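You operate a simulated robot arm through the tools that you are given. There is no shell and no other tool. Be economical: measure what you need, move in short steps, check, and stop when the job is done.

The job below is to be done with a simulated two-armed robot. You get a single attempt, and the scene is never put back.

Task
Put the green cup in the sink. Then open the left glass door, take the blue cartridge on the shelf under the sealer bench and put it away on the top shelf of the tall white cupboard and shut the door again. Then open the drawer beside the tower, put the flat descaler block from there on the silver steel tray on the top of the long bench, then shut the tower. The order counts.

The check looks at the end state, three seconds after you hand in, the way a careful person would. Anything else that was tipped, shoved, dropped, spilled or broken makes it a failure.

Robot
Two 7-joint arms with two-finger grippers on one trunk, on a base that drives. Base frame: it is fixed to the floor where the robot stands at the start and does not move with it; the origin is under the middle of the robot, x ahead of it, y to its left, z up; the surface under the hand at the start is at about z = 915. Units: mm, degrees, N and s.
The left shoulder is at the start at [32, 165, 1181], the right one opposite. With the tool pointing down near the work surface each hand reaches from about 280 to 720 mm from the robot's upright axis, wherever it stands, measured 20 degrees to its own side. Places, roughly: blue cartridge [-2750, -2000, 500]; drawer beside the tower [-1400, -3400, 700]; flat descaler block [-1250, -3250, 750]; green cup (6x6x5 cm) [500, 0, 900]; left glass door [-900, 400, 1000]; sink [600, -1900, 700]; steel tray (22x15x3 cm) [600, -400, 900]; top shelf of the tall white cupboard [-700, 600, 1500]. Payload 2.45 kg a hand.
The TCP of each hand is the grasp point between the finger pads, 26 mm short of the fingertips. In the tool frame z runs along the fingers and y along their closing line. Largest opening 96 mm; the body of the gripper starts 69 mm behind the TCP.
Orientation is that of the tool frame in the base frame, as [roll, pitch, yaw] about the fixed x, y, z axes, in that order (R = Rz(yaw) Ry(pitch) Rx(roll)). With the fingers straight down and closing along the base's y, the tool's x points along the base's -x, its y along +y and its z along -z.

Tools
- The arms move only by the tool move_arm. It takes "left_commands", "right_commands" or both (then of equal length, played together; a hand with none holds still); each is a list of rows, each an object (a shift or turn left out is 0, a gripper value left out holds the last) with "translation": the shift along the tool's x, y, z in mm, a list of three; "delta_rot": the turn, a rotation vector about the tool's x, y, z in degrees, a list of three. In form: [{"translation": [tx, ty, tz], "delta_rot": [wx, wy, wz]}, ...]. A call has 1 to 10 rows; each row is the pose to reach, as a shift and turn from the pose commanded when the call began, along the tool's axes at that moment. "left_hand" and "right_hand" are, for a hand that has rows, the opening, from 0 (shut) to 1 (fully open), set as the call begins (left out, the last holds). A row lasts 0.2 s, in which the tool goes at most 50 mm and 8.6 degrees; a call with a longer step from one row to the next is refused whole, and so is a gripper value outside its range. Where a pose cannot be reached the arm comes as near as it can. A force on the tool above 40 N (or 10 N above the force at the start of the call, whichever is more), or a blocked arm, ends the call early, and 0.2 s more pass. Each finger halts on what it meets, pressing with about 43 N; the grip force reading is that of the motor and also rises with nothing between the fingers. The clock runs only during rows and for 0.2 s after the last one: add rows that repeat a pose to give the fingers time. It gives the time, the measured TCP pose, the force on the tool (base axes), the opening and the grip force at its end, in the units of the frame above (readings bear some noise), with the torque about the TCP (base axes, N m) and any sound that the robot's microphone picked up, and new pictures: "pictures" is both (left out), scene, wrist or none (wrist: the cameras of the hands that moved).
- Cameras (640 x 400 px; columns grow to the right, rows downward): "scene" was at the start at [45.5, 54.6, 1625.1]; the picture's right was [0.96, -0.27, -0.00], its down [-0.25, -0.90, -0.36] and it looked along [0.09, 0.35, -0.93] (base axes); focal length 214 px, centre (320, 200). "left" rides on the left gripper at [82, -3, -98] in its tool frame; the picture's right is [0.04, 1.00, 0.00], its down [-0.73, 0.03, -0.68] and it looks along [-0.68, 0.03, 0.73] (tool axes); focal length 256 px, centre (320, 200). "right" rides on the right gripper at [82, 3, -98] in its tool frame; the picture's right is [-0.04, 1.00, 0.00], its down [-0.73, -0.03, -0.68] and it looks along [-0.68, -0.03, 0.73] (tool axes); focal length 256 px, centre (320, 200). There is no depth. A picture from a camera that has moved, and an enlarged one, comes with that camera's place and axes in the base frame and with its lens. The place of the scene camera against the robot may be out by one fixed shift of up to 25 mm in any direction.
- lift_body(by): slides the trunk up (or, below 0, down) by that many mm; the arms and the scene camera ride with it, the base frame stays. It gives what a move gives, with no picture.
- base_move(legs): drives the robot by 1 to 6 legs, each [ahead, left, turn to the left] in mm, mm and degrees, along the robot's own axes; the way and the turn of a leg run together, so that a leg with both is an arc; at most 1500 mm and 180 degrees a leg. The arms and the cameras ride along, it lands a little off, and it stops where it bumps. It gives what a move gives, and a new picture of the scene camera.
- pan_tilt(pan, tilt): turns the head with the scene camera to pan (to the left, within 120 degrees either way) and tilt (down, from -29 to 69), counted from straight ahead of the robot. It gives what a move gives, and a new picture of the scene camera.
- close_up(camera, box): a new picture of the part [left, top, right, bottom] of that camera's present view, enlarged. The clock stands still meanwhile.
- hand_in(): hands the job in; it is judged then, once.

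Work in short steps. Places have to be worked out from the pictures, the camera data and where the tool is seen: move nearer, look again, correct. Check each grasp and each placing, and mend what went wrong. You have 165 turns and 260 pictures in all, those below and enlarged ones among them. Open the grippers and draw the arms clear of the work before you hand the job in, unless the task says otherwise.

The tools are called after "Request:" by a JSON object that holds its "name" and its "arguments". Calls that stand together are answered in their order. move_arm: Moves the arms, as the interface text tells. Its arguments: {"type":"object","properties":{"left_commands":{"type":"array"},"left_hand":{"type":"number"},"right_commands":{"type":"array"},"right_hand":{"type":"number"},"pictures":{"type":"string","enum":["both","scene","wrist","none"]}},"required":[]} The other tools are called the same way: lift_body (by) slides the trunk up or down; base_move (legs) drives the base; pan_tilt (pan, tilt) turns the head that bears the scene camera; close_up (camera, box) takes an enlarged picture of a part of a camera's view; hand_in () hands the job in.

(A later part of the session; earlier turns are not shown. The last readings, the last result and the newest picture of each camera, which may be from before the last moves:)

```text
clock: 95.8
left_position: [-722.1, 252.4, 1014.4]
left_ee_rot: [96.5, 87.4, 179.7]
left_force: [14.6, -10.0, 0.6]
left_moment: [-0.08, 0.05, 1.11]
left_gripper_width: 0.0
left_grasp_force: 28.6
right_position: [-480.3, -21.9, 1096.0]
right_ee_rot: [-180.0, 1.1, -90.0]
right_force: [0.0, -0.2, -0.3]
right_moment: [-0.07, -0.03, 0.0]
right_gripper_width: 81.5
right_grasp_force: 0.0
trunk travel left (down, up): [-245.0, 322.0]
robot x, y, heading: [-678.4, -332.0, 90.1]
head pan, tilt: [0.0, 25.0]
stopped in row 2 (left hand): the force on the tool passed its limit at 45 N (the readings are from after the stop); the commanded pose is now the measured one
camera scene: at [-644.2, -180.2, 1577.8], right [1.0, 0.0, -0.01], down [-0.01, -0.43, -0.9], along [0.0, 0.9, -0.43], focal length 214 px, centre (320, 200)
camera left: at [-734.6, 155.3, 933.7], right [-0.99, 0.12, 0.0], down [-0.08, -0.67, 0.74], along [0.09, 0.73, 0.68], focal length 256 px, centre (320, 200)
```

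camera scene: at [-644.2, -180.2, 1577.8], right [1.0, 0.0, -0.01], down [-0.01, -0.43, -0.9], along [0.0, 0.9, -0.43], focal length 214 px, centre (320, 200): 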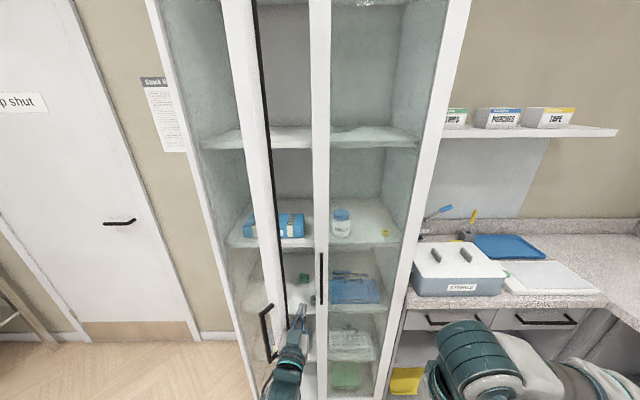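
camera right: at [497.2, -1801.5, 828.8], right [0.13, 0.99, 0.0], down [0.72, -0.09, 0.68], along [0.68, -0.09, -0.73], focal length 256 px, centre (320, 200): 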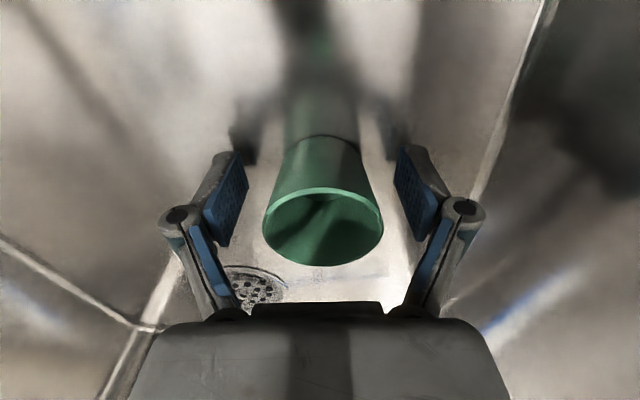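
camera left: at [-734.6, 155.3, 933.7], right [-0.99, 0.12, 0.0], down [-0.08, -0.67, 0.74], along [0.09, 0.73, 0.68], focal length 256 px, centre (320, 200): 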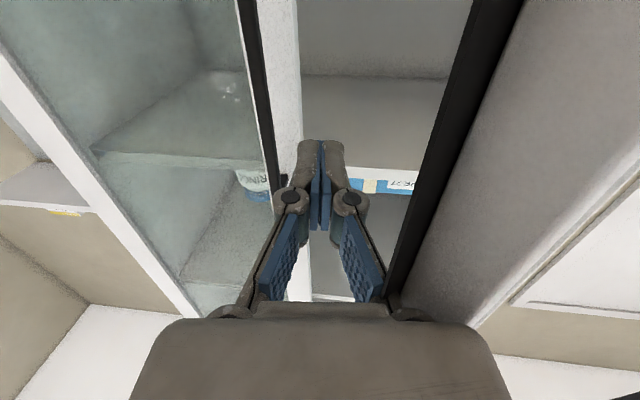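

The door follows but has inertia; I push in smaller steps.

Request:
{"name": "move_arm", "arguments": {"left_commands": [{"translation": [0, 4, -3]}, {"translation": [0, 9, -7]}, {"translation": [0, 16, -12]}, {"translation": [0, 24, -18]}, {"translation": [0, 33, -24]}, {"translation": [0, 43, -30]}, {"translation": [0, 53, -36]}, {"translation": [0, 63, -42]}, {"translation": [0, 73, -48]}, {"translation": [0, 83, -54]}], "pictures": "none"}}

Request:
{"name": "move_arm", "arguments": {"left_commands": [{"translation": [0, 4, -2]}, {"translation": [0, 9, -4]}, {"translation": [0, 16, -7]}, {"translation": [0, 24, -10]}, {"translation": [0, 33, -14]}, {"translation": [0, 43, -18]}, {"translation": [0, 53, -22]}, {"translation": [0, 63, -26]}, {"translation": [0, 73, -30]}, {"translation": [0, 83, -34]}], "pictures": "both"}}

```text
clock: 96.5
left_position: [-730.2, 240.7, 1015.4]
left_ee_rot: [100.6, 87.8, -176.9]
left_force: [32.4, -27.3, -15.7]
left_moment: [0.9, -0.47, 2.6]
left_gripper_width: 0.1
left_grasp_force: 28.6
right_position: [-485.1, -25.4, 1098.7]
right_ee_rot: [-179.8, 1.4, -90.0]
right_force: [-1.0, -0.3, 0.3]
right_moment: [0.0, -0.03, -0.02]
right_gripper_width: 81.7
right_grasp_force: 0.0
trunk travel left (down, up): [-245.0, 322.0]
robot x, y, heading: [-675.1, -335.6, 89.9]
head pan, tilt: [0.0, 25.0]
stopped in row 3 (left hand): the force on the tool passed its limit at 43 N (the readings are from after the stop); the commanded pose is now the measured one
```

```text
clock: 96.8
left_position: [-732.4, 236.9, 1015.2]
left_ee_rot: [106.2, 88.2, -172.1]
left_force: [31.7, -27.3, -10.2]
left_moment: [0.63, -0.37, 2.58]
left_gripper_width: 0.0
left_grasp_force: 28.8
right_position: [-489.8, -28.9, 1100.1]
right_ee_rot: [-179.4, 1.6, -90.1]
right_force: [0.7, 0.7, -0.8]
right_moment: [-0.01, -0.02, 0.0]
right_gripper_width: 81.7
right_grasp_force: 0.0
trunk travel left (down, up): [-245.0, 322.0]
robot x, y, heading: [-675.4, -337.9, 89.8]
head pan, tilt: [0.0, 25.0]
stopped in row 1 (left hand): the force on the tool passed its limit at 58 N (the readings are from after the stop); the commanded pose is now the measured one
camera scene: at [-638.7, -186.2, 1578.2], right [1.0, 0.0, -0.01], down [-0.01, -0.42, -0.91], along [0.0, 0.91, -0.42], focal length 214 px, centre (320, 200)
camera left: at [-747.4, 138.8, 934.6], right [-0.99, 0.14, -0.01], down [-0.1, -0.66, 0.74], along [0.1, 0.73, 0.67], focal length 256 px, centre (320, 200)
```

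scene: 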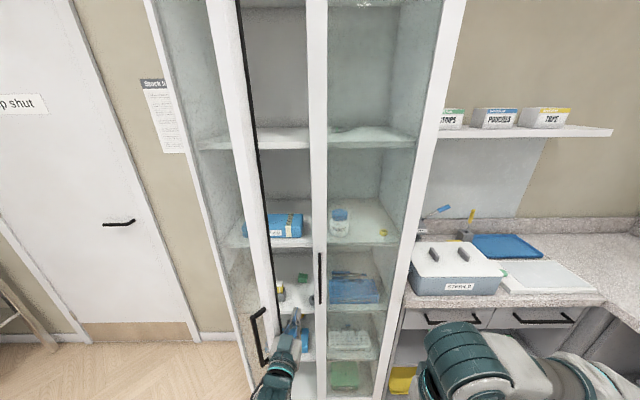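
left: 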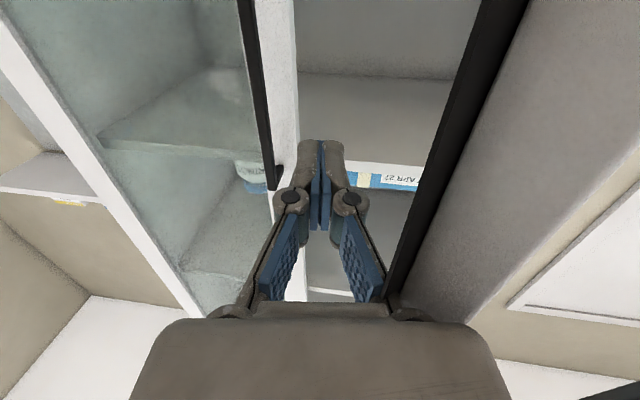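

The reaction points along the door plane: the hand's body presses on the door's end face rather than its inner side. I back off right, go deeper and turn the fingers left to hook behind the door.

Request:
{"name": "move_arm", "arguments": {"left_commands": [{"translation": [0, -25, 0], "delta_rot": [0, 0, 0]}, {"translation": [0, -45, 15], "delta_rot": [-6, 0, 0]}, {"translation": [0, -50, 35], "delta_rot": [-14, 0, 0]}, {"translation": [0, -45, 55], "delta_rot": [-22, 0, 0]}, {"translation": [0, -40, 60], "delta_rot": [-30, 0, 0]}, {"translation": [0, -40, 60], "delta_rot": [-38, 0, 0]}, {"translation": [0, -40, 60], "delta_rot": [-38, 0, 0]}], "pictures": "wrist"}}

```text
clock: 98.4
left_position: [-689.4, 293.5, 1013.8]
left_ee_rot: [65.7, 88.3, -173.8]
left_force: [0.5, 0.5, -0.6]
left_moment: [0.01, 0.0, 0.01]
left_gripper_width: 0.1
left_grasp_force: 28.5
right_position: [-489.9, -26.7, 1099.3]
right_ee_rot: [-179.3, 1.4, -90.1]
right_force: [-0.2, 1.2, 0.5]
right_moment: [0.0, 0.01, 0.0]
right_gripper_width: 81.6
right_grasp_force: 0.0
trunk travel left (down, up): [-245.0, 322.0]
robot x, y, heading: [-673.6, -338.1, 90.0]
head pan, tilt: [0.0, 25.0]
camera left: at [-640.5, 210.8, 931.2], right [-0.86, -0.51, -0.01], down [0.34, -0.6, 0.73], along [-0.38, 0.62, 0.69], focal length 256 px, centre (320, 200)
```

left: 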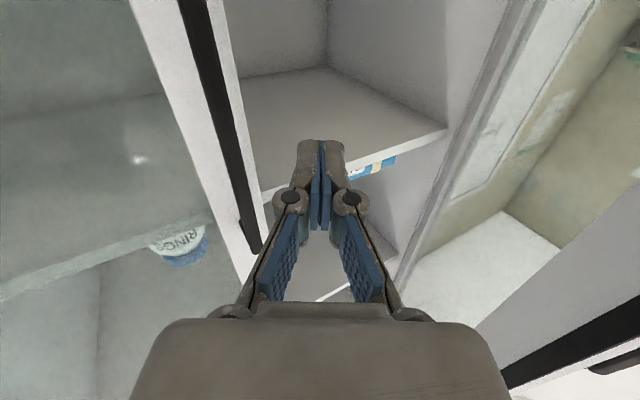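

Now the fingers are behind the door. I push along the tool's y (left and toward me).

Request:
{"name": "move_arm", "arguments": {"left_commands": [{"translation": [0, 20, 0]}, {"translation": [0, 40, 0]}, {"translation": [0, 55, 0]}, {"translation": [0, 70, 0]}, {"translation": [0, 85, 0]}, {"translation": [0, 100, 0]}, {"translation": [0, 115, 0]}, {"translation": [0, 130, 0]}, {"translation": [0, 145, 2]}, {"translation": [0, 160, 4]}], "pictures": "both"}}

```text
clock: 100.0
left_position: [-796.2, 239.9, 1056.3]
left_ee_rot: [5.4, 84.5, 126.5]
left_force: [18.2, -18.9, -7.3]
left_moment: [0.03, -0.5, 1.33]
left_gripper_width: 0.0
left_grasp_force: 28.1
right_position: [-491.5, -31.5, 1102.2]
right_ee_rot: [-179.3, 1.7, -90.2]
right_force: [-0.2, -0.3, 0.7]
right_moment: [0.0, -0.03, -0.02]
right_gripper_width: 81.5
right_grasp_force: 0.1
trunk travel left (down, up): [-245.0, 322.0]
robot x, y, heading: [-673.3, -336.3, 89.9]
head pan, tilt: [0.0, 25.0]
stopped in row 7 (left hand): the force on the tool passed its limit at 44 N (the readings are from after the stop); the commanded pose is now the measured one
camera scene: at [-641.9, -184.3, 1578.0], right [1.0, 0.0, -0.01], down [-0.01, -0.42, -0.91], along [0.0, 0.91, -0.42], focal length 214 px, centre (320, 200)
camera left: at [-747.3, 165.0, 966.0], right [-0.86, -0.52, -0.03], down [0.37, -0.65, 0.67], along [-0.36, 0.56, 0.75], focal length 256 px, centre (320, 200)
```

scene: 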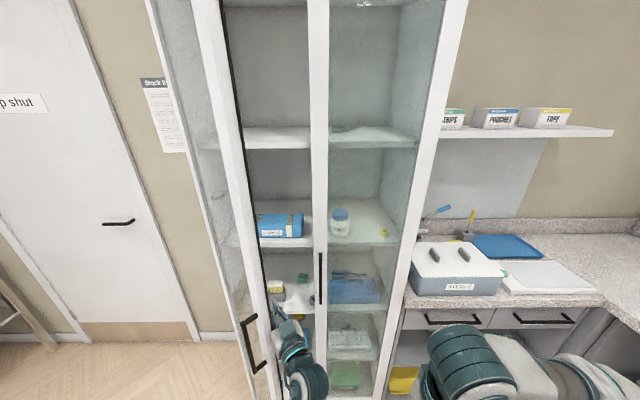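
left: 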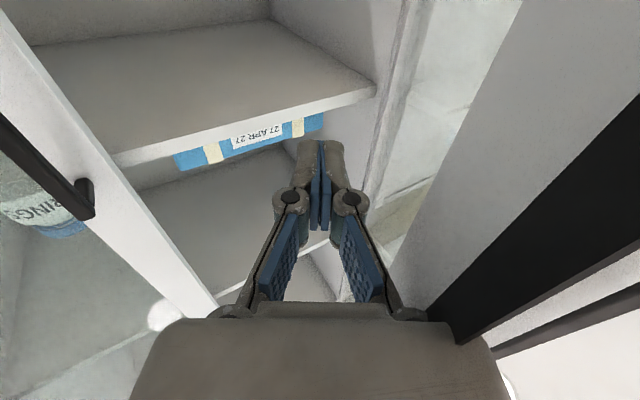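

Progress to ~57°. I back off a little, go 50 mm deeper and push again.

Request:
{"name": "move_arm", "arguments": {"left_commands": [{"translation": [0, -25, 0]}, {"translation": [0, -35, 20], "delta_rot": [-3, 0, 0]}, {"translation": [0, -35, 45], "delta_rot": [-6, 3, 0]}, {"translation": [0, -30, 65], "delta_rot": [-10, 5, 0]}, {"translation": [0, -15, 70], "delta_rot": [-10, 5, 0]}, {"translation": [0, 0, 70], "delta_rot": [-10, 5, 0]}, {"translation": [0, 15, 70], "delta_rot": [-10, 5, 0]}, {"translation": [0, 30, 68], "delta_rot": [-10, 5, 0]}, {"translation": [0, 45, 66], "delta_rot": [-10, 5, 0]}, {"translation": [0, 60, 64], "delta_rot": [-10, 5, 0]}], "pictures": "both"}}

```text
clock: 100.4
left_position: [-781.8, 254.4, 1057.1]
left_ee_rot: [15.4, 82.9, 137.5]
left_force: [18.7, -16.2, 13.0]
left_moment: [-1.55, -0.51, 1.35]
left_gripper_width: 0.1
left_grasp_force: 28.6
right_position: [-496.0, -33.8, 1102.1]
right_ee_rot: [-179.0, 1.8, -90.2]
right_force: [0.3, 0.4, -0.1]
right_moment: [0.0, -0.04, -0.03]
right_gripper_width: 81.9
right_grasp_force: 0.1
trunk travel left (down, up): [-245.0, 322.0]
robot x, y, heading: [-673.9, -341.0, 89.7]
head pan, tilt: [0.0, 25.0]
stopped in row 2 (left hand): the force on the tool passed its limit at 48 N (the readings are from after the stop); the commanded pose is now the measured one
camera scene: at [-639.9, -186.3, 1578.4], right [1.0, 0.0, -0.01], down [-0.01, -0.42, -0.91], along [0.0, 0.91, -0.42], focal length 214 px, centre (320, 200)
camera left: at [-735.8, 179.6, 963.3], right [-0.85, -0.53, -0.01], down [0.4, -0.65, 0.65], along [-0.35, 0.55, 0.76], focal length 256 px, centre (320, 200)
```

scene: 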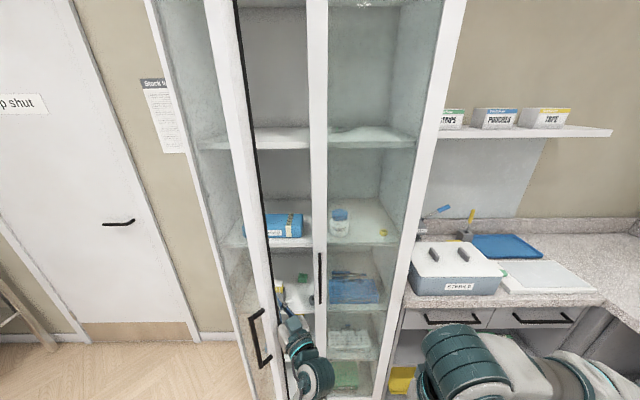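
left: 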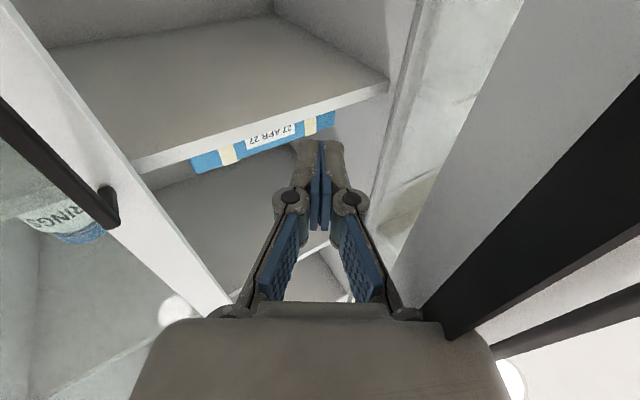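

Friction makes pushing from this side stick. Better: push the door's inner side with the right hand's fingertips pointing left. I first take the left hand out of the gap.

Request:
{"name": "move_arm", "arguments": {"left_commands": [{"translation": [0, -30, -18]}, {"translation": [0, -60, -36]}, {"translation": [0, -55, -75]}, {"translation": [0, -35, -115]}, {"translation": [0, -10, -155]}, {"translation": [0, 20, -190]}, {"translation": [0, 40, -210]}], "pictures": "none"}}

Request:
{"name": "move_arm", "arguments": {"left_commands": [{"translation": [0, 20, -40], "delta_rot": [6, 0, 0]}, {"translation": [0, 60, -60], "delta_rot": [12, 0, 0]}, {"translation": [0, 100, -70], "delta_rot": [18, 0, 0]}, {"translation": [0, 140, -80], "delta_rot": [24, 0, 0]}, {"translation": [0, 180, -80], "delta_rot": [30, 0, 0]}, {"translation": [0, 180, -80], "delta_rot": [30, 0, 0]}, {"translation": [0, 180, -80], "delta_rot": [30, 0, 0]}, {"translation": [0, 180, -80], "delta_rot": [30, 0, 0]}, {"translation": [0, 180, -80], "delta_rot": [30, 0, 0]}, {"translation": [0, 180, -80], "delta_rot": [30, 0, 0]}], "right_commands": [{"delta_rot": [0, -8, 0]}, {"delta_rot": [0, -16, 0]}, {"delta_rot": [0, -24, 0]}, {"delta_rot": [0, -32, 0]}, {"delta_rot": [0, -40, 0]}, {"delta_rot": [0, -48, 0]}, {"delta_rot": [0, -56, 0]}, {"delta_rot": [0, -64, 0]}, {"delta_rot": [0, -72, 0]}, {"delta_rot": [0, -80, 0]}], "right_hand": 0, "pictures": "scene"}}

```text
clock: 101.6
left_position: [-712.8, 158.2, 1128.2]
left_ee_rot: [-13.7, 72.8, 110.5]
left_force: [0.2, 0.9, 0.0]
left_moment: [-0.02, -0.02, -0.01]
left_gripper_width: 0.0
left_grasp_force: 27.9
right_position: [-506.4, -35.3, 1105.8]
right_ee_rot: [-178.4, 2.0, -90.0]
right_force: [-1.2, 0.5, 0.3]
right_moment: [-0.01, -0.03, -0.03]
right_gripper_width: 81.5
right_grasp_force: 0.0
trunk travel left (down, up): [-245.0, 322.0]
robot x, y, heading: [-676.7, -337.0, 89.9]
head pan, tilt: [0.0, 25.0]
stopped in row 5 (left hand): the arm was blocked; the commanded pose is now the measured one
```

```text
clock: 103.8
left_position: [-731.2, 75.5, 1048.9]
left_ee_rot: [16.5, 72.8, 110.6]
left_force: [-0.8, 0.6, 0.0]
left_moment: [0.0, 0.01, -0.01]
left_gripper_width: 0.0
left_grasp_force: 29.1
left hand out of reach, approached as far as the arm can: row 3, 4, 5, 6, 7, 8, 9, 10
right_position: [-611.5, 46.3, 1198.3]
right_ee_rot: [-169.6, 81.8, -79.9]
right_force: [0.2, -0.2, 0.3]
right_moment: [0.01, 0.01, -0.03]
right_gripper_width: 0.0
right_grasp_force: 28.7
right hand out of reach, approached as far as the arm can: row 4, 5, 6, 7, 8, 9, 10
trunk travel left (down, up): [-245.0, 322.0]
robot x, y, heading: [-675.6, -339.7, 89.8]
head pan, tilt: [0.0, 25.0]
camera scene: at [-655.5, -182.2, 1577.9], right [1.0, 0.0, 0.0], down [0.0, -0.43, -0.9], along [0.0, 0.9, -0.43], focal length 214 px, centre (320, 200)
```

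scene: 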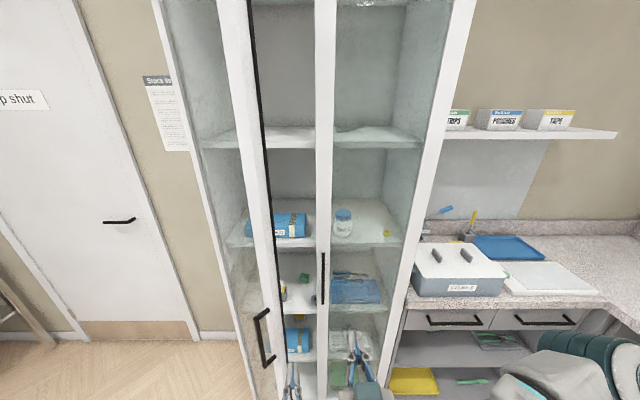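

I tuck the left hand away to the left, pointing down again, before using the right hand.

Request:
{"name": "move_arm", "arguments": {"left_commands": [{"translation": [0, 20, -15], "delta_rot": [0, 8, 0]}, {"translation": [0, 50, -30], "delta_rot": [0, 16, 0]}, {"translation": [0, 85, -50], "delta_rot": [0, 24, 0]}, {"translation": [0, 120, -70], "delta_rot": [0, 32, 0]}, {"translation": [0, 155, -90], "delta_rot": [0, 40, 0]}, {"translation": [0, 190, -110], "delta_rot": [0, 48, 0]}, {"translation": [0, 225, -120], "delta_rot": [0, 56, 0]}, {"translation": [0, 260, -125], "delta_rot": [0, 64, 0]}, {"translation": [0, 285, -130], "delta_rot": [0, 72, 0]}, {"translation": [0, 300, -130], "delta_rot": [0, 80, 0]}], "pictures": "none"}}

Request:
{"name": "move_arm", "arguments": {"right_commands": [{"delta_rot": [-8, 0, 0]}, {"delta_rot": [-16, 0, 0]}, {"delta_rot": [-24, 0, 0]}, {"delta_rot": [-32, 0, 0]}, {"delta_rot": [-40, 0, 0]}, {"delta_rot": [-45, 0, 0]}], "pictures": "both"}}

```text
clock: 106.2
left_position: [-1075.9, -26.0, 1009.6]
left_ee_rot: [166.5, 20.8, -95.1]
left_force: [-0.1, 0.3, 0.6]
left_moment: [0.04, 0.03, -0.03]
left_gripper_width: 0.0
left_grasp_force: 28.0
left hand out of reach, approached as far as the arm can: row 1, 2, 3, 4, 5, 6, 7, 8, 9, 10
right_position: [-605.1, 39.6, 1200.4]
right_ee_rot: [-170.8, 82.1, -81.1]
right_force: [0.4, 0.1, -0.7]
right_moment: [-0.01, 0.02, 0.03]
right_gripper_width: 0.0
right_grasp_force: 28.7
trunk travel left (down, up): [-245.0, 322.0]
robot x, y, heading: [-674.1, -338.0, 89.8]
head pan, tilt: [0.0, 25.0]
stopped in row 10 (left hand): the arm was blocked; the commanded pose is now the measured one
```

```text
clock: 107.6
left_position: [-1078.3, -24.4, 1010.3]
left_ee_rot: [166.5, 20.6, -95.0]
left_force: [-0.3, 0.2, 0.4]
left_moment: [0.04, 0.0, 0.0]
left_gripper_width: 0.0
left_grasp_force: 28.8
right_position: [-608.8, 57.7, 1216.3]
right_ee_rot: [144.9, 81.9, -80.4]
right_force: [-0.5, -0.5, -0.4]
right_moment: [0.03, 0.0, -0.02]
right_gripper_width: 0.1
right_grasp_force: 28.7
right hand out of reach, approached as far as the arm can: row 1, 2, 3, 4, 5, 6
trunk travel left (down, up): [-245.0, 322.0]
robot x, y, heading: [-672.6, -340.7, 89.8]
head pan, tilt: [0.0, 25.0]
camera scene: at [-651.1, -181.2, 1577.8], right [1.0, 0.0, 0.0], down [0.0, -0.43, -0.9], along [0.0, 0.9, -0.43], focal length 214 px, centre (320, 200)
camera right: at [-541.6, -23.0, 1147.5], right [-0.71, -0.69, 0.12], down [0.48, -0.35, 0.8], along [-0.51, 0.63, 0.58], focal length 256 px, centre (320, 200)
```

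scene: 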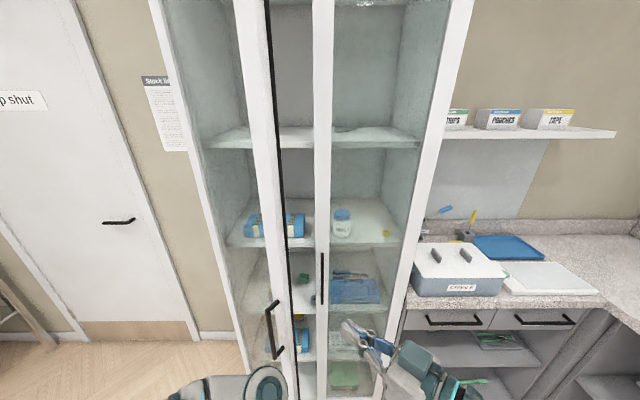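
right: 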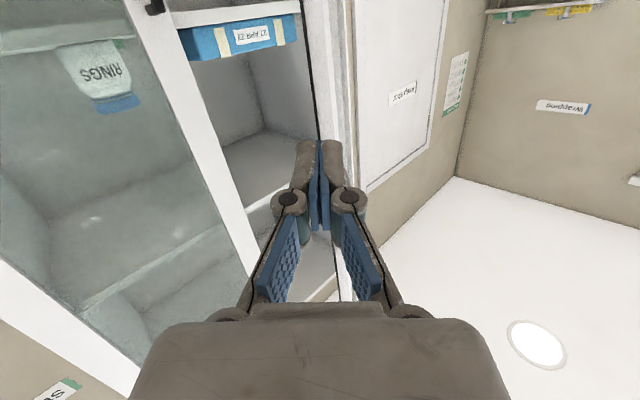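

The right hand now looks along the door's plane (edge at about [−756, 188], door ~41° open). I'll grip the door's frame edge with the right hand: open the fingers and approach.

Request:
{"name": "move_arm", "arguments": {"right_commands": [{"translation": [0, 6, 20]}, {"translation": [0, 12, 45]}, {"translation": [0, 12, 70]}, {"translation": [0, 12, 95]}, {"translation": [0, 12, 115]}, {"translation": [0, 12, 115]}], "right_hand": 0.8, "pictures": "wrist"}}

```text
clock: 109.0
left_position: [-1079.2, -25.0, 1009.1]
left_ee_rot: [166.6, 20.7, -94.9]
left_force: [0.2, 0.9, 0.8]
left_moment: [0.0, -0.01, 0.01]
left_gripper_width: 0.1
left_grasp_force: 28.6
right_position: [-699.3, 132.9, 1201.6]
right_ee_rot: [145.1, 82.0, -80.3]
right_force: [0.8, -0.5, 0.2]
right_moment: [-0.02, -0.02, -0.01]
right_gripper_width: 76.6
right_grasp_force: 0.0
trunk travel left (down, up): [-245.0, 322.0]
robot x, y, heading: [-671.8, -338.4, 89.9]
head pan, tilt: [0.0, 25.0]
camera right: at [-632.4, 52.0, 1131.2], right [-0.71, -0.69, 0.12], down [0.48, -0.36, 0.8], along [-0.51, 0.63, 0.58], focal length 256 px, centre (320, 200)
```

right: 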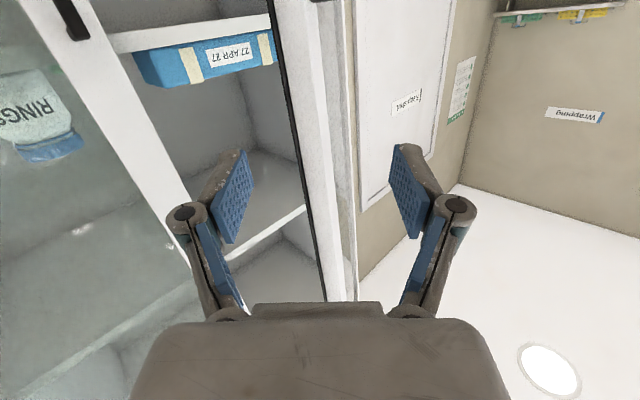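

The door edge stands between the open fingers. I advance 88 mm and close on the frame.

Request:
{"name": "move_arm", "arguments": {"right_commands": [{"translation": [0, 2, 20]}, {"translation": [0, 2, 40]}, {"translation": [0, 2, 60]}, {"translation": [0, 2, 78]}, {"translation": [0, 2, 88]}, {"translation": [0, 2, 88]}], "pictures": "wrist"}}

Request:
{"name": "move_arm", "arguments": {"right_commands": [{}, {}, {}], "right_hand": 0.1, "pictures": "wrist"}}

```text
clock: 110.4
left_position: [-1080.9, -24.4, 1007.3]
left_ee_rot: [166.6, 20.7, -95.0]
left_force: [-0.5, 0.5, 0.3]
left_moment: [0.0, 0.0, 0.0]
left_gripper_width: 0.0
left_grasp_force: 28.3
right_position: [-764.9, 191.0, 1188.4]
right_ee_rot: [145.1, 81.9, -80.1]
right_force: [-0.5, 0.6, 1.1]
right_moment: [0.01, -0.01, -0.02]
right_gripper_width: 76.8
right_grasp_force: 0.0
trunk travel left (down, up): [-245.0, 322.0]
robot x, y, heading: [-673.7, -337.0, 89.8]
head pan, tilt: [0.0, 25.0]
camera right: at [-697.7, 110.4, 1120.8], right [-0.71, -0.69, 0.12], down [0.48, -0.35, 0.8], along [-0.51, 0.63, 0.58], focal length 256 px, centre (320, 200)
```

right: 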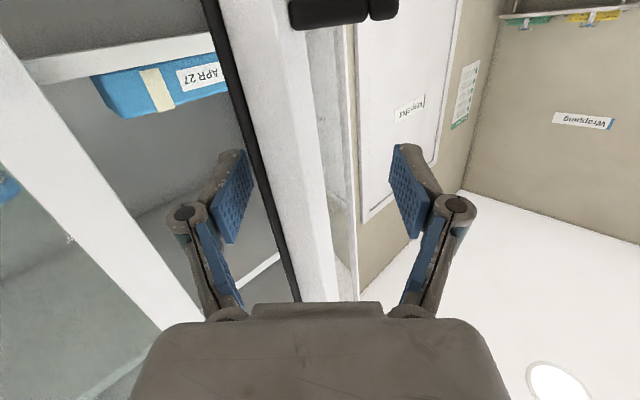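

```text
clock: 111.2
left_position: [-1078.7, -25.5, 1008.8]
left_ee_rot: [166.7, 20.7, -95.1]
left_force: [1.2, 0.5, -0.1]
left_moment: [0.0, -0.02, -0.01]
left_gripper_width: 0.1
left_grasp_force: 28.6
right_position: [-764.1, 189.6, 1189.3]
right_ee_rot: [145.7, 82.0, -79.6]
right_force: [2.6, -8.7, -5.7]
right_moment: [1.03, -0.44, 1.47]
right_gripper_width: 22.2
right_grasp_force: 45.2
trunk travel left (down, up): [-245.0, 322.0]
robot x, y, heading: [-677.2, -339.5, 89.6]
head pan, tilt: [0.0, 25.0]
camera right: at [-697.3, 108.7, 1120.9], right [-0.71, -0.69, 0.12], down [0.48, -0.35, 0.8], along [-0.51, 0.63, 0.59], focal length 256 px, centre (320, 200)
```

right: 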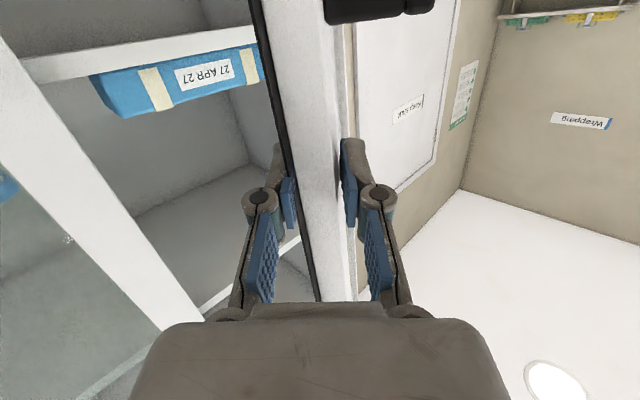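

The frame is gripped (22 mm). I swing it along the arc (radius ≈330 mm about the hinge) by 28°, turning the hand with it.

Request:
{"name": "move_arm", "arguments": {"right_commands": [{"translation": [1.4, 11.4, 0.2], "delta_rot": [2, -0.2, 0.2]}, {"translation": [3.3, 28.5, 1.3], "delta_rot": [5, -0.4, 0.6]}, {"translation": [5.7, 51.1, 4.1], "delta_rot": [8.9, -0.7, 1]}, {"translation": [7.9, 73.6, 8.4], "delta_rot": [12.9, -1, 1.5]}, {"translation": [9.9, 95.7, 14.3], "delta_rot": [16.8, -1.4, 2]}, {"translation": [11.7, 117.4, 21.7], "delta_rot": [20.8, -1.7, 2.4]}, {"translation": [13.2, 138.5, 30.7], "delta_rot": [24.8, -2, 2.9]}, {"translation": [14.2, 154, 38.3], "delta_rot": [27.7, -2.2, 3.2]}], "pictures": "both"}}

```text
clock: 112.3
left_position: [-1080.0, -31.3, 1009.4]
left_ee_rot: [166.7, 20.8, -94.7]
left_force: [-0.5, 0.2, 0.8]
left_moment: [0.03, 0.01, 0.01]
left_gripper_width: 0.2
left_grasp_force: 28.9
right_position: [-826.9, 133.4, 1190.5]
right_ee_rot: [150.0, 82.7, -89.7]
right_force: [9.7, -22.9, -3.1]
right_moment: [1.18, -0.44, 1.47]
right_gripper_width: 21.4
right_grasp_force: 44.9
trunk travel left (down, up): [-245.0, 322.0]
robot x, y, heading: [-672.2, -338.6, 89.7]
head pan, tilt: [0.0, 25.0]
stopped in row 5 (right hand): the force on the tool passed its limit at 79 N (the readings are from after the stop); the commanded pose is now the measured one
camera scene: at [-651.0, -188.7, 1578.5], right [1.0, 0.0, 0.0], down [0.0, -0.42, -0.91], along [0.0, 0.91, -0.42], focal length 214 px, centre (320, 200)
camera right: at [-781.8, 38.4, 1120.5], right [-0.86, -0.5, 0.1], down [0.37, -0.47, 0.8], along [-0.35, 0.73, 0.59], focal length 256 px, centre (320, 200)
```

scene: 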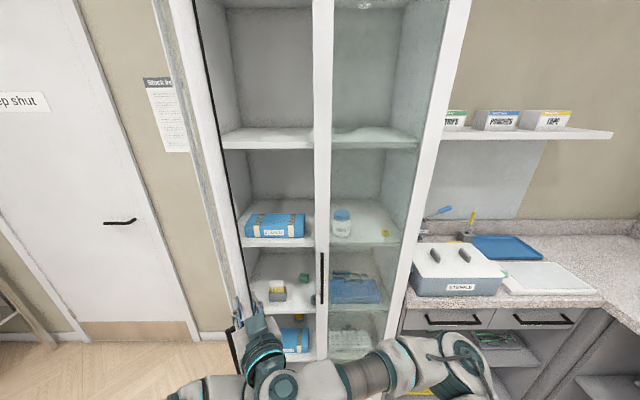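
right: 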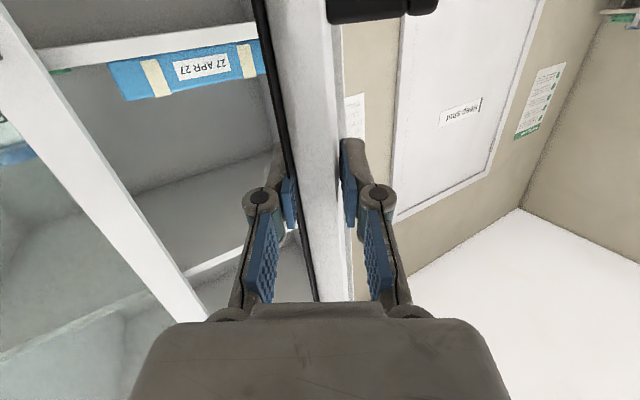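

The door swings well (now ~55°). From the two poses the hinge fits ≈[−1027, 417]; I use this corrected arc for the next 29°.

Request:
{"name": "move_arm", "arguments": {"right_commands": [{"translation": [1, 12, -0.8], "delta_rot": [2, -0.1, 0.2]}, {"translation": [3, 30, -1.3], "delta_rot": [5, -0.3, 0.5]}, {"translation": [5, 48, -0.8], "delta_rot": [8, -0.5, 0.9]}, {"translation": [6.5, 65.6, 0.6], "delta_rot": [11, -0.7, 1.2]}, {"translation": [8, 83.4, 2.9], "delta_rot": [14, -0.9, 1.5]}, {"translation": [9.5, 101, 6.2], "delta_rot": [17, -1.1, 1.9]}, {"translation": [11, 118.5, 10.4], "delta_rot": [20, -1.3, 2.2]}, {"translation": [12, 135.5, 15.5], "delta_rot": [23, -1.5, 2.5]}, {"translation": [13, 152.5, 21.6], "delta_rot": [26, -1.7, 2.9]}, {"translation": [14, 169, 28.5], "delta_rot": [29, -1.9, 3.2]}], "pictures": "scene"}}

```text
clock: 112.7
left_position: [-1081.7, -30.9, 1007.2]
left_ee_rot: [166.7, 20.4, -94.3]
left_force: [0.8, -0.6, 0.4]
left_moment: [0.03, 0.0, 0.02]
left_gripper_width: 0.0
left_grasp_force: 28.5
right_position: [-829.9, 133.9, 1188.6]
right_ee_rot: [153.1, 82.7, -88.0]
right_force: [1.4, -9.6, -3.5]
right_moment: [1.06, -0.31, 1.67]
right_gripper_width: 22.1
right_grasp_force: 45.1
trunk travel left (down, up): [-245.0, 322.0]
robot x, y, heading: [-669.5, -341.1, 89.8]
head pan, tilt: [0.0, 25.0]
stopped in row 1 (right hand): the force on the tool passed its limit at 61 N (the readings are from after the stop); the commanded pose is now the measured one
camera scene: at [-651.8, -184.5, 1578.0], right [1.0, 0.0, 0.0], down [0.0, -0.42, -0.91], along [0.0, 0.91, -0.42], focal length 214 px, centre (320, 200)
```

scene: 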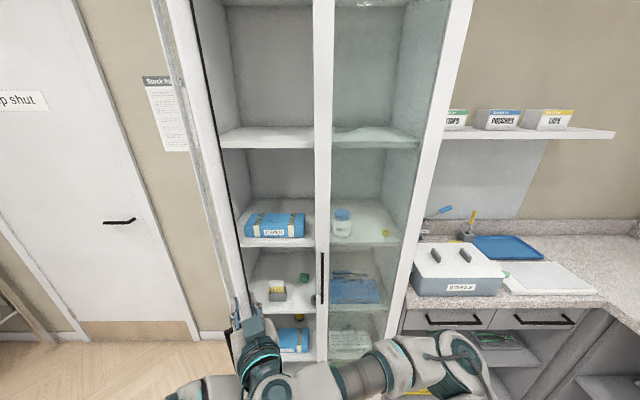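

Only a jerk at the start; I retry with a softer start.

Request:
{"name": "move_arm", "arguments": {"right_commands": [{"translation": [0, 3, 0], "delta_rot": [0.5, 0, 0]}, {"translation": [1, 9, -0.5], "delta_rot": [1.5, -0.1, 0.2]}, {"translation": [2, 18, -1], "delta_rot": [3, -0.2, 0.3]}, {"translation": [3, 30, -1.3], "delta_rot": [5, -0.3, 0.5]}, {"translation": [4, 42, -1], "delta_rot": [7, -0.4, 0.8]}, {"translation": [5, 54, -0.4], "delta_rot": [9, -0.5, 1]}, {"translation": [6.5, 65.6, 0.6], "delta_rot": [11, -0.7, 1.2]}, {"translation": [7.5, 77.5, 2], "delta_rot": [13, -0.8, 1.4]}, {"translation": [8.5, 89, 4], "delta_rot": [15, -0.9, 1.6]}, {"translation": [9.5, 101, 6.2], "delta_rot": [17, -1.1, 1.9]}], "pictures": "both"}}

```text
clock: 113.2
left_position: [-1083.3, -32.9, 1006.2]
left_ee_rot: [166.9, 20.4, -94.0]
left_force: [-0.7, -0.5, -0.6]
left_moment: [0.01, -0.02, 0.0]
left_gripper_width: 0.0
left_grasp_force: 28.9
right_position: [-833.9, 130.7, 1189.5]
right_ee_rot: [157.4, 82.9, -85.1]
right_force: [-2.3, -3.4, -5.2]
right_moment: [1.08, -0.18, 1.41]
right_gripper_width: 21.9
right_grasp_force: 44.9
trunk travel left (down, up): [-245.0, 322.0]
robot x, y, heading: [-672.0, -340.3, 89.7]
head pan, tilt: [0.0, 25.0]
stopped in row 2 (right hand): the force on the tool passed its limit at 47 N (the readings are from after the stop); the commanded pose is now the measured one
camera scene: at [-655.2, -182.3, 1577.8], right [1.0, 0.0, 0.0], down [0.0, -0.43, -0.9], along [0.0, 0.9, -0.43], focal length 214 px, centre (320, 200)
camera right: at [-791.8, 33.1, 1120.9], right [-0.89, -0.46, 0.09], down [0.33, -0.49, 0.8], along [-0.32, 0.74, 0.59], focal length 256 px, centre (320, 200)
```

scene: 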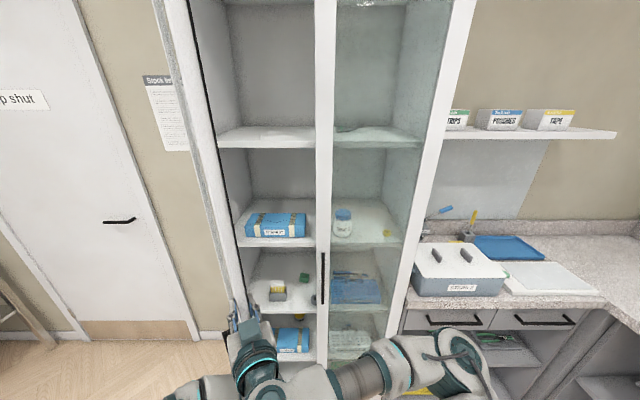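
right: 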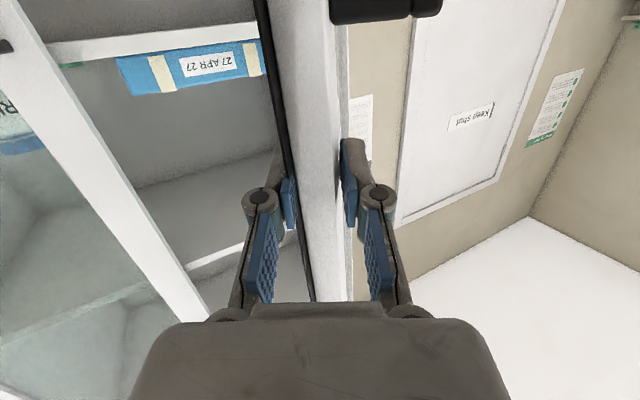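

It halts again quickly; maybe the right wrist meets the left arm. I look down at both arms.

Request:
{"name": "pan_tilt", "arguments": {"pan": 15, "tilt": 60}}

```text
clock: 114.2
left_position: [-1082.6, -34.0, 1006.2]
left_ee_rot: [166.9, 20.5, -94.2]
left_force: [0.3, -0.6, 0.5]
left_moment: [0.0, 0.02, -0.01]
left_gripper_width: 0.0
left_grasp_force: 28.5
right_position: [-832.6, 131.2, 1190.8]
right_ee_rot: [156.8, 82.9, -85.7]
right_force: [-2.0, -6.6, -9.4]
right_moment: [0.6, -0.96, 1.69]
right_gripper_width: 22.3
right_grasp_force: 44.5
trunk travel left (down, up): [-245.0, 322.0]
robot x, y, heading: [-675.0, -336.7, 89.9]
head pan, tilt: [15.0, 60.0]
camera scene: at [-673.7, -210.2, 1527.8], right [0.97, 0.26, 0.0], down [0.22, -0.84, -0.5], along [-0.13, 0.48, -0.87], focal length 214 px, centre (320, 200)
```

scene: 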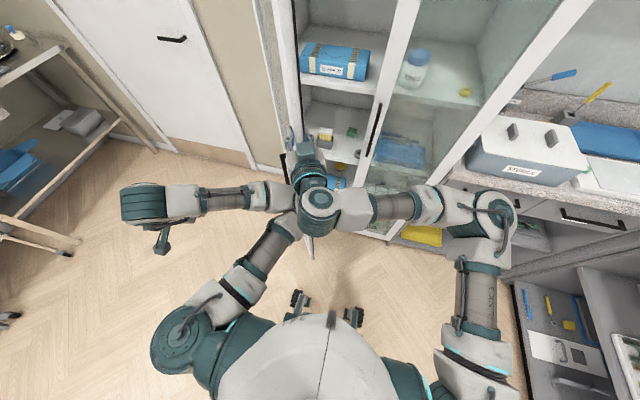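

Indeed: the left elbow blocks the right wrist. I take the left hand back and outward so that its elbow leaves.

Request:
{"name": "move_arm", "arguments": {"left_commands": [{"translation": [30, 30, -6]}, {"translation": [62, 54, -12]}, {"translation": [95, 82, -18]}, {"translation": [128, 110, -24]}, {"translation": [160, 138, -30]}, {"translation": [194, 168, -36]}, {"translation": [228, 197, -42]}, {"translation": [228, 197, -42]}], "pictures": "scene"}}

```text
clock: 116.0
left_position: [-1285.7, -262.4, 1007.3]
left_ee_rot: [166.8, 20.3, -94.2]
left_force: [-0.4, 0.4, 0.2]
left_moment: [0.01, 0.0, -0.01]
left_gripper_width: 0.0
left_grasp_force: 28.0
left hand out of reach, approached as far as the arm can: row 1, 2
right_position: [-831.9, 131.0, 1189.7]
right_ee_rot: [156.5, 82.8, -86.0]
right_force: [-0.9, -9.1, -13.8]
right_moment: [0.05, -1.26, 1.73]
right_gripper_width: 22.3
right_grasp_force: 44.7
trunk travel left (down, up): [-245.0, 322.0]
robot x, y, heading: [-671.2, -337.1, 90.0]
head pan, tilt: [15.0, 60.0]
camera scene: at [-676.2, -211.0, 1527.7], right [0.97, 0.26, 0.0], down [0.22, -0.84, -0.5], along [-0.12, 0.48, -0.87], focal length 214 px, centre (320, 200)
```

scene: 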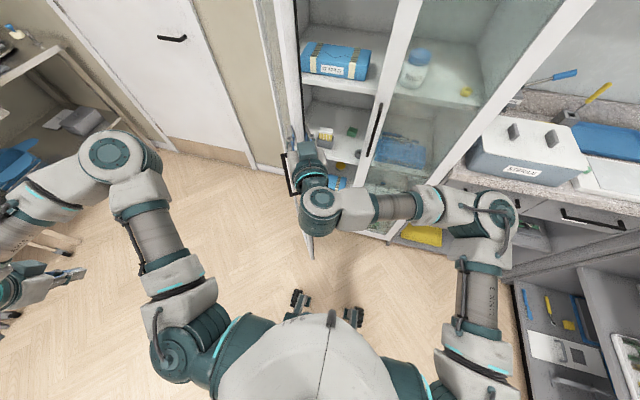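

The left arm is clear. Now I continue the door's arc with the right hand.

Request:
{"name": "move_arm", "arguments": {"right_commands": [{"translation": [1, 12, -1.3], "delta_rot": [2, -0.1, 0.2]}, {"translation": [3, 30, -2.4], "delta_rot": [5, -0.3, 0.5]}, {"translation": [5, 54, -2.3], "delta_rot": [9, -0.5, 0.9]}, {"translation": [7, 78, -0.6], "delta_rot": [13, -0.7, 1.4]}, {"translation": [9, 102, 2.8], "delta_rot": [17, -0.9, 1.9]}, {"translation": [11, 125, 7.8], "delta_rot": [21, -1.2, 2.3]}, {"translation": [12.5, 148.5, 14.5], "delta_rot": [25, -1.4, 2.7]}, {"translation": [14, 171, 22.8], "delta_rot": [29, -1.6, 3.1]}, {"translation": [15, 188, 30], "delta_rot": [32, -1.8, 3.5]}, {"translation": [15.5, 199, 35], "delta_rot": [34, -1.9, 3.7]}], "pictures": "scene"}}

```text
clock: 118.0
left_position: [-1284.2, -261.7, 1007.7]
left_ee_rot: [166.7, 20.3, -94.3]
left_force: [0.1, 0.4, 0.2]
left_moment: [-0.03, 0.01, -0.03]
left_gripper_width: 0.0
left_grasp_force: 28.6
right_position: [-928.5, 90.3, 1181.6]
right_ee_rot: [148.4, 84.5, -116.7]
right_force: [4.3, -18.2, 2.7]
right_moment: [-0.18, -0.35, 0.22]
right_gripper_width: 25.4
right_grasp_force: 12.1
right hand out of reach, approached as far as the arm can: row 6, 7, 8, 9, 10
trunk travel left (down, up): [-245.0, 322.0]
robot x, y, heading: [-671.4, -339.7, 90.1]
head pan, tilt: [15.0, 60.0]
stopped in row 10 (right hand): the force on the tool passed its limit at 83 N (the readings are from after the stop); the commanded pose is now the measured one
camera scene: at [-675.4, -213.1, 1527.3], right [0.97, 0.26, 0.0], down [0.22, -0.84, -0.5], along [-0.13, 0.48, -0.87], focal length 214 px, centre (320, 200)
```

scene: 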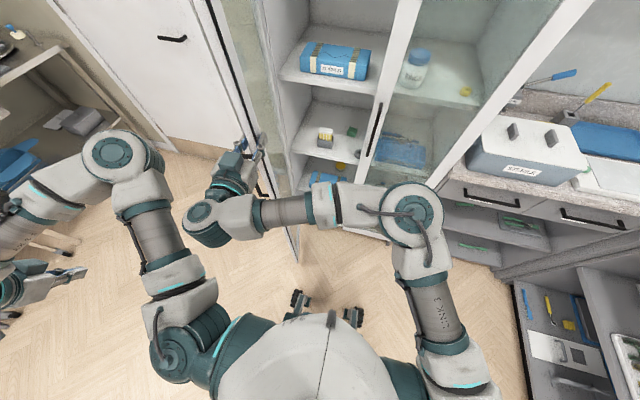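

The door is at about 78°. I release the frame and back the hand off, then check whether the door stays.

Request:
{"name": "move_arm", "arguments": {"right_commands": [{}, {}, {"translation": [0, 0, -25]}, {"translation": [0, 0, -60]}, {"translation": [0, 0, -95]}, {"translation": [0, -10, -120]}, {"translation": [0, -10, -120]}], "right_hand": 0.7, "pictures": "both"}}

```text
clock: 119.6
left_position: [-1282.3, -258.8, 1007.2]
left_ee_rot: [166.7, 20.1, -94.3]
left_force: [-0.8, 0.8, -0.5]
left_moment: [0.0, -0.01, 0.02]
left_gripper_width: 0.0
left_grasp_force: 28.4
right_position: [-900.6, -25.6, 1194.3]
right_ee_rot: [148.4, 84.3, -116.8]
right_force: [0.7, 0.9, -0.6]
right_moment: [0.02, -0.01, -0.01]
right_gripper_width: 67.5
right_grasp_force: 0.0
right hand out of reach, approached as far as the arm can: row 4, 5, 6, 7
trunk travel left (down, up): [-245.0, 322.0]
robot x, y, heading: [-672.4, -337.8, 89.7]
head pan, tilt: [15.0, 60.0]
camera scene: at [-676.5, -209.6, 1527.5], right [0.97, 0.26, 0.0], down [0.22, -0.84, -0.5], along [-0.12, 0.48, -0.87], focal length 214 px, centre (320, 200)
camera right: at [-902.3, -130.7, 1122.7], right [-0.99, -0.08, 0.09], down [0.12, -0.61, 0.79], along [0.0, 0.79, 0.61], focal length 256 px, centre (320, 200)
```

scene: 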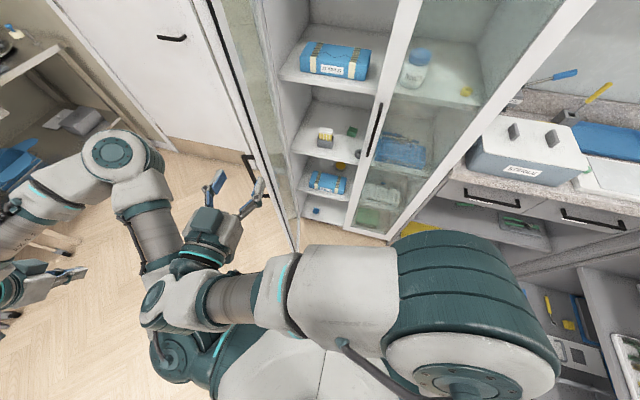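
right: 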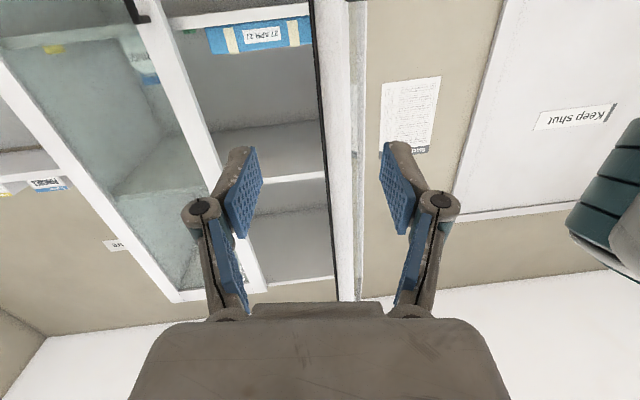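

The door stays at ~73°. One push from the inside with the closed right fist: go right of the edge, in, and sweep left.

Request:
{"name": "move_arm", "arguments": {"right_commands": [{"translation": [0, -30, 0]}, {"translation": [0, -60, 10]}, {"translation": [0, -75, 40]}, {"translation": [0, -75, 80]}, {"translation": [0, -75, 120]}, {"translation": [0, -75, 155]}, {"translation": [0, -75, 185]}], "right_hand": 0, "pictures": "none"}}

Request:
{"name": "move_arm", "arguments": {"right_commands": [{"translation": [0, 20, 0]}, {"translation": [0, 40, 0]}, {"translation": [0, 55, -2]}, {"translation": [0, 70, -4]}, {"translation": [0, 85, -6]}, {"translation": [0, 100, -8]}, {"translation": [0, 115, -10]}, {"translation": [0, 130, -11]}, {"translation": [0, 145, -12]}, {"translation": [0, 160, -12]}], "pictures": "both"}}

```text
clock: 121.2
left_position: [-1282.2, -260.8, 1008.4]
left_ee_rot: [166.6, 20.3, -94.3]
left_force: [0.5, 0.0, 0.0]
left_moment: [-0.03, -0.02, 0.0]
left_gripper_width: 0.2
left_grasp_force: 28.2
right_position: [-843.9, 163.9, 1178.2]
right_ee_rot: [147.8, 84.4, -117.4]
right_force: [-0.2, -0.7, -0.6]
right_moment: [-0.01, -0.03, -0.01]
right_gripper_width: 0.0
right_grasp_force: 29.0
trunk travel left (down, up): [-245.0, 322.0]
robot x, y, heading: [-672.9, -339.6, 89.8]
head pan, tilt: [15.0, 60.0]
```

```text
clock: 123.4
left_position: [-1283.2, -261.2, 1008.4]
left_ee_rot: [166.7, 20.4, -94.3]
left_force: [0.2, 0.2, -0.4]
left_moment: [0.0, 0.01, 0.01]
left_gripper_width: 0.0
left_grasp_force: 28.3
right_position: [-936.3, 143.7, 1177.8]
right_ee_rot: [147.4, 84.5, -117.7]
right_force: [0.2, 0.4, -0.1]
right_moment: [0.01, 0.0, -0.01]
right_gripper_width: 0.1
right_grasp_force: 28.4
right hand out of reach, approached as far as the arm can: row 6, 7, 8, 9, 10
trunk travel left (down, up): [-245.0, 322.0]
robot x, y, heading: [-675.8, -339.0, 90.0]
head pan, tilt: [15.0, 60.0]
camera scene: at [-676.4, -210.9, 1527.8], right [0.97, 0.26, 0.0], down [0.22, -0.84, -0.5], along [-0.12, 0.48, -0.87], focal length 214 px, centre (320, 200)
camera right: at [-936.1, 40.0, 1105.1], right [-0.99, -0.08, 0.09], down [0.12, -0.61, 0.78], along [-0.01, 0.79, 0.61], focal length 256 px, centre (320, 200)
```

scene: 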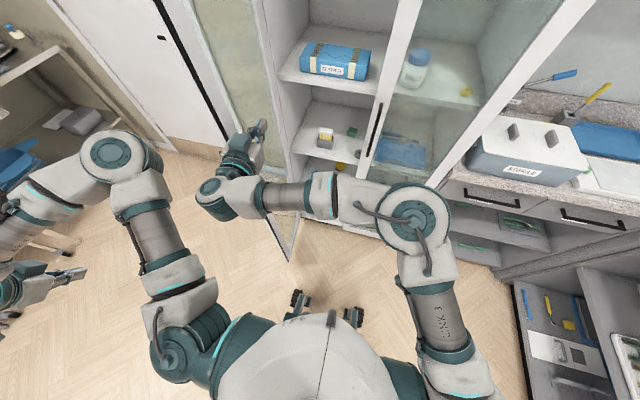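
right: 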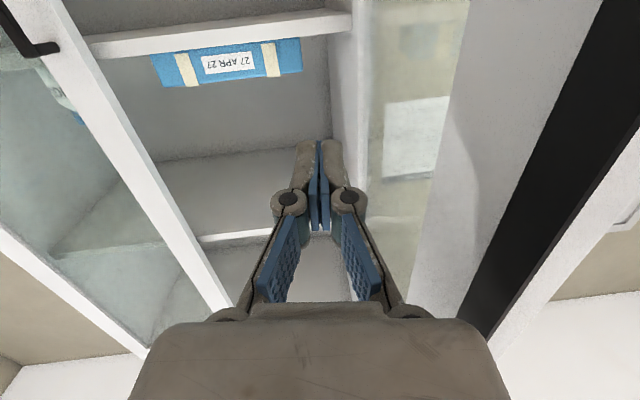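

The door is now past 90°. I withdraw the right hand to the right and back out.

Request:
{"name": "move_arm", "arguments": {"right_commands": [{"translation": [0, -40, 0]}, {"translation": [0, -80, -10]}, {"translation": [0, -110, -40]}, {"translation": [0, -130, -80]}, {"translation": [0, -150, -120]}, {"translation": [0, -170, -160]}, {"translation": [0, -190, -200]}, {"translation": [0, -210, -235]}], "pictures": "none"}}

Request:
{"name": "base_move", "arguments": {"legs": [[-350, 0, 0]]}}

Request:
{"name": "pan_tilt", "arguments": {"pan": 90, "tilt": 30}}

```text
clock: 125.4
left_position: [-1281.7, -262.1, 1008.5]
left_ee_rot: [166.6, 20.5, -94.3]
left_force: [0.7, -0.1, 0.6]
left_moment: [-0.01, 0.02, 0.0]
left_gripper_width: 0.0
left_grasp_force: 28.5
right_position: [-693.3, -47.4, 1181.1]
right_ee_rot: [153.5, 83.7, -118.4]
right_force: [0.6, 0.8, -0.2]
right_moment: [0.0, 0.02, -0.02]
right_gripper_width: 0.3
right_grasp_force: 28.5
trunk travel left (down, up): [-245.0, 322.0]
robot x, y, heading: [-673.0, -342.0, 90.0]
head pan, tilt: [15.0, 60.0]
stopped in row 8 (right hand): the arm was blocked; the commanded pose is now the measured one
```

```text
clock: 127.6
left_position: [-1281.8, -605.8, 1009.9]
left_ee_rot: [166.5, 20.5, -94.1]
left_force: [0.4, -0.4, 0.4]
left_moment: [-0.01, -0.01, 0.0]
left_gripper_width: 0.2
left_grasp_force: 28.5
right_position: [-693.4, -387.4, 1182.5]
right_ee_rot: [152.9, 83.7, -118.6]
right_force: [-0.1, 0.0, -0.6]
right_moment: [0.01, -0.01, 0.01]
right_gripper_width: 0.0
right_grasp_force: 28.7
trunk travel left (down, up): [-245.0, 322.0]
robot x, y, heading: [-670.9, -678.2, 90.3]
head pan, tilt: [15.0, 60.0]
camera scene: at [-674.4, -551.5, 1527.8], right [0.97, 0.26, 0.0], down [0.23, -0.84, -0.5], along [-0.13, 0.48, -0.87], focal length 214 px, centre (320, 200)
```

scene: 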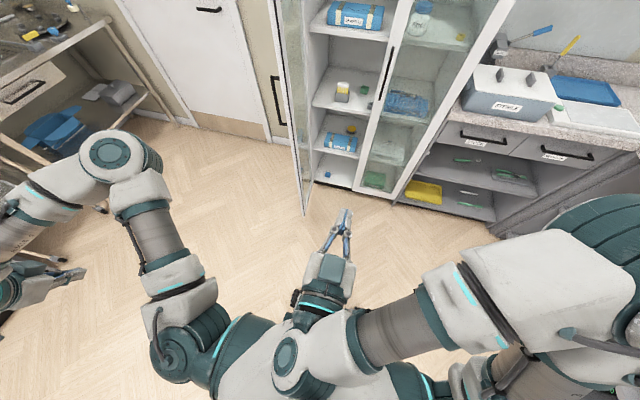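

```text
clock: 129.1
left_position: [-1279.5, -606.9, 1011.0]
left_ee_rot: [166.5, 20.6, -94.1]
left_force: [1.3, 0.3, 0.4]
left_moment: [0.01, -0.01, -0.01]
left_gripper_width: 0.1
left_grasp_force: 28.2
right_position: [-689.6, -386.5, 1182.5]
right_ee_rot: [152.0, 83.7, -120.3]
right_force: [-0.5, -0.6, -0.7]
right_moment: [0.0, 0.0, -0.01]
right_gripper_width: 0.0
right_grasp_force: 27.7
trunk travel left (down, up): [-245.0, 322.0]
robot x, y, heading: [-671.6, -678.1, 90.3]
head pan, tilt: [90.0, 30.0]
camera scene: at [-748.1, -616.3, 1569.9], right [0.0, 1.0, 0.0], down [0.5, 0.0, -0.86], along [-0.86, 0.0, -0.5], focal length 214 px, centre (320, 200)
```

scene: 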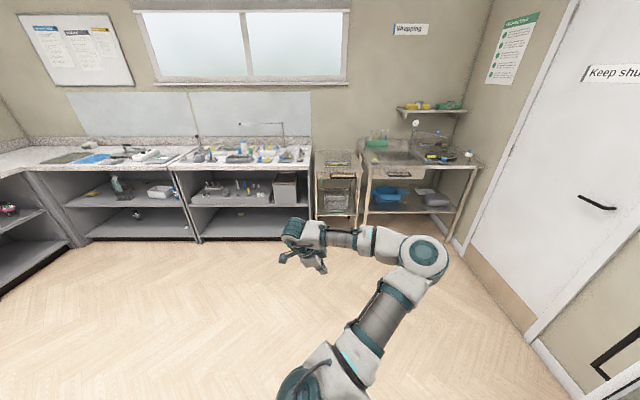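

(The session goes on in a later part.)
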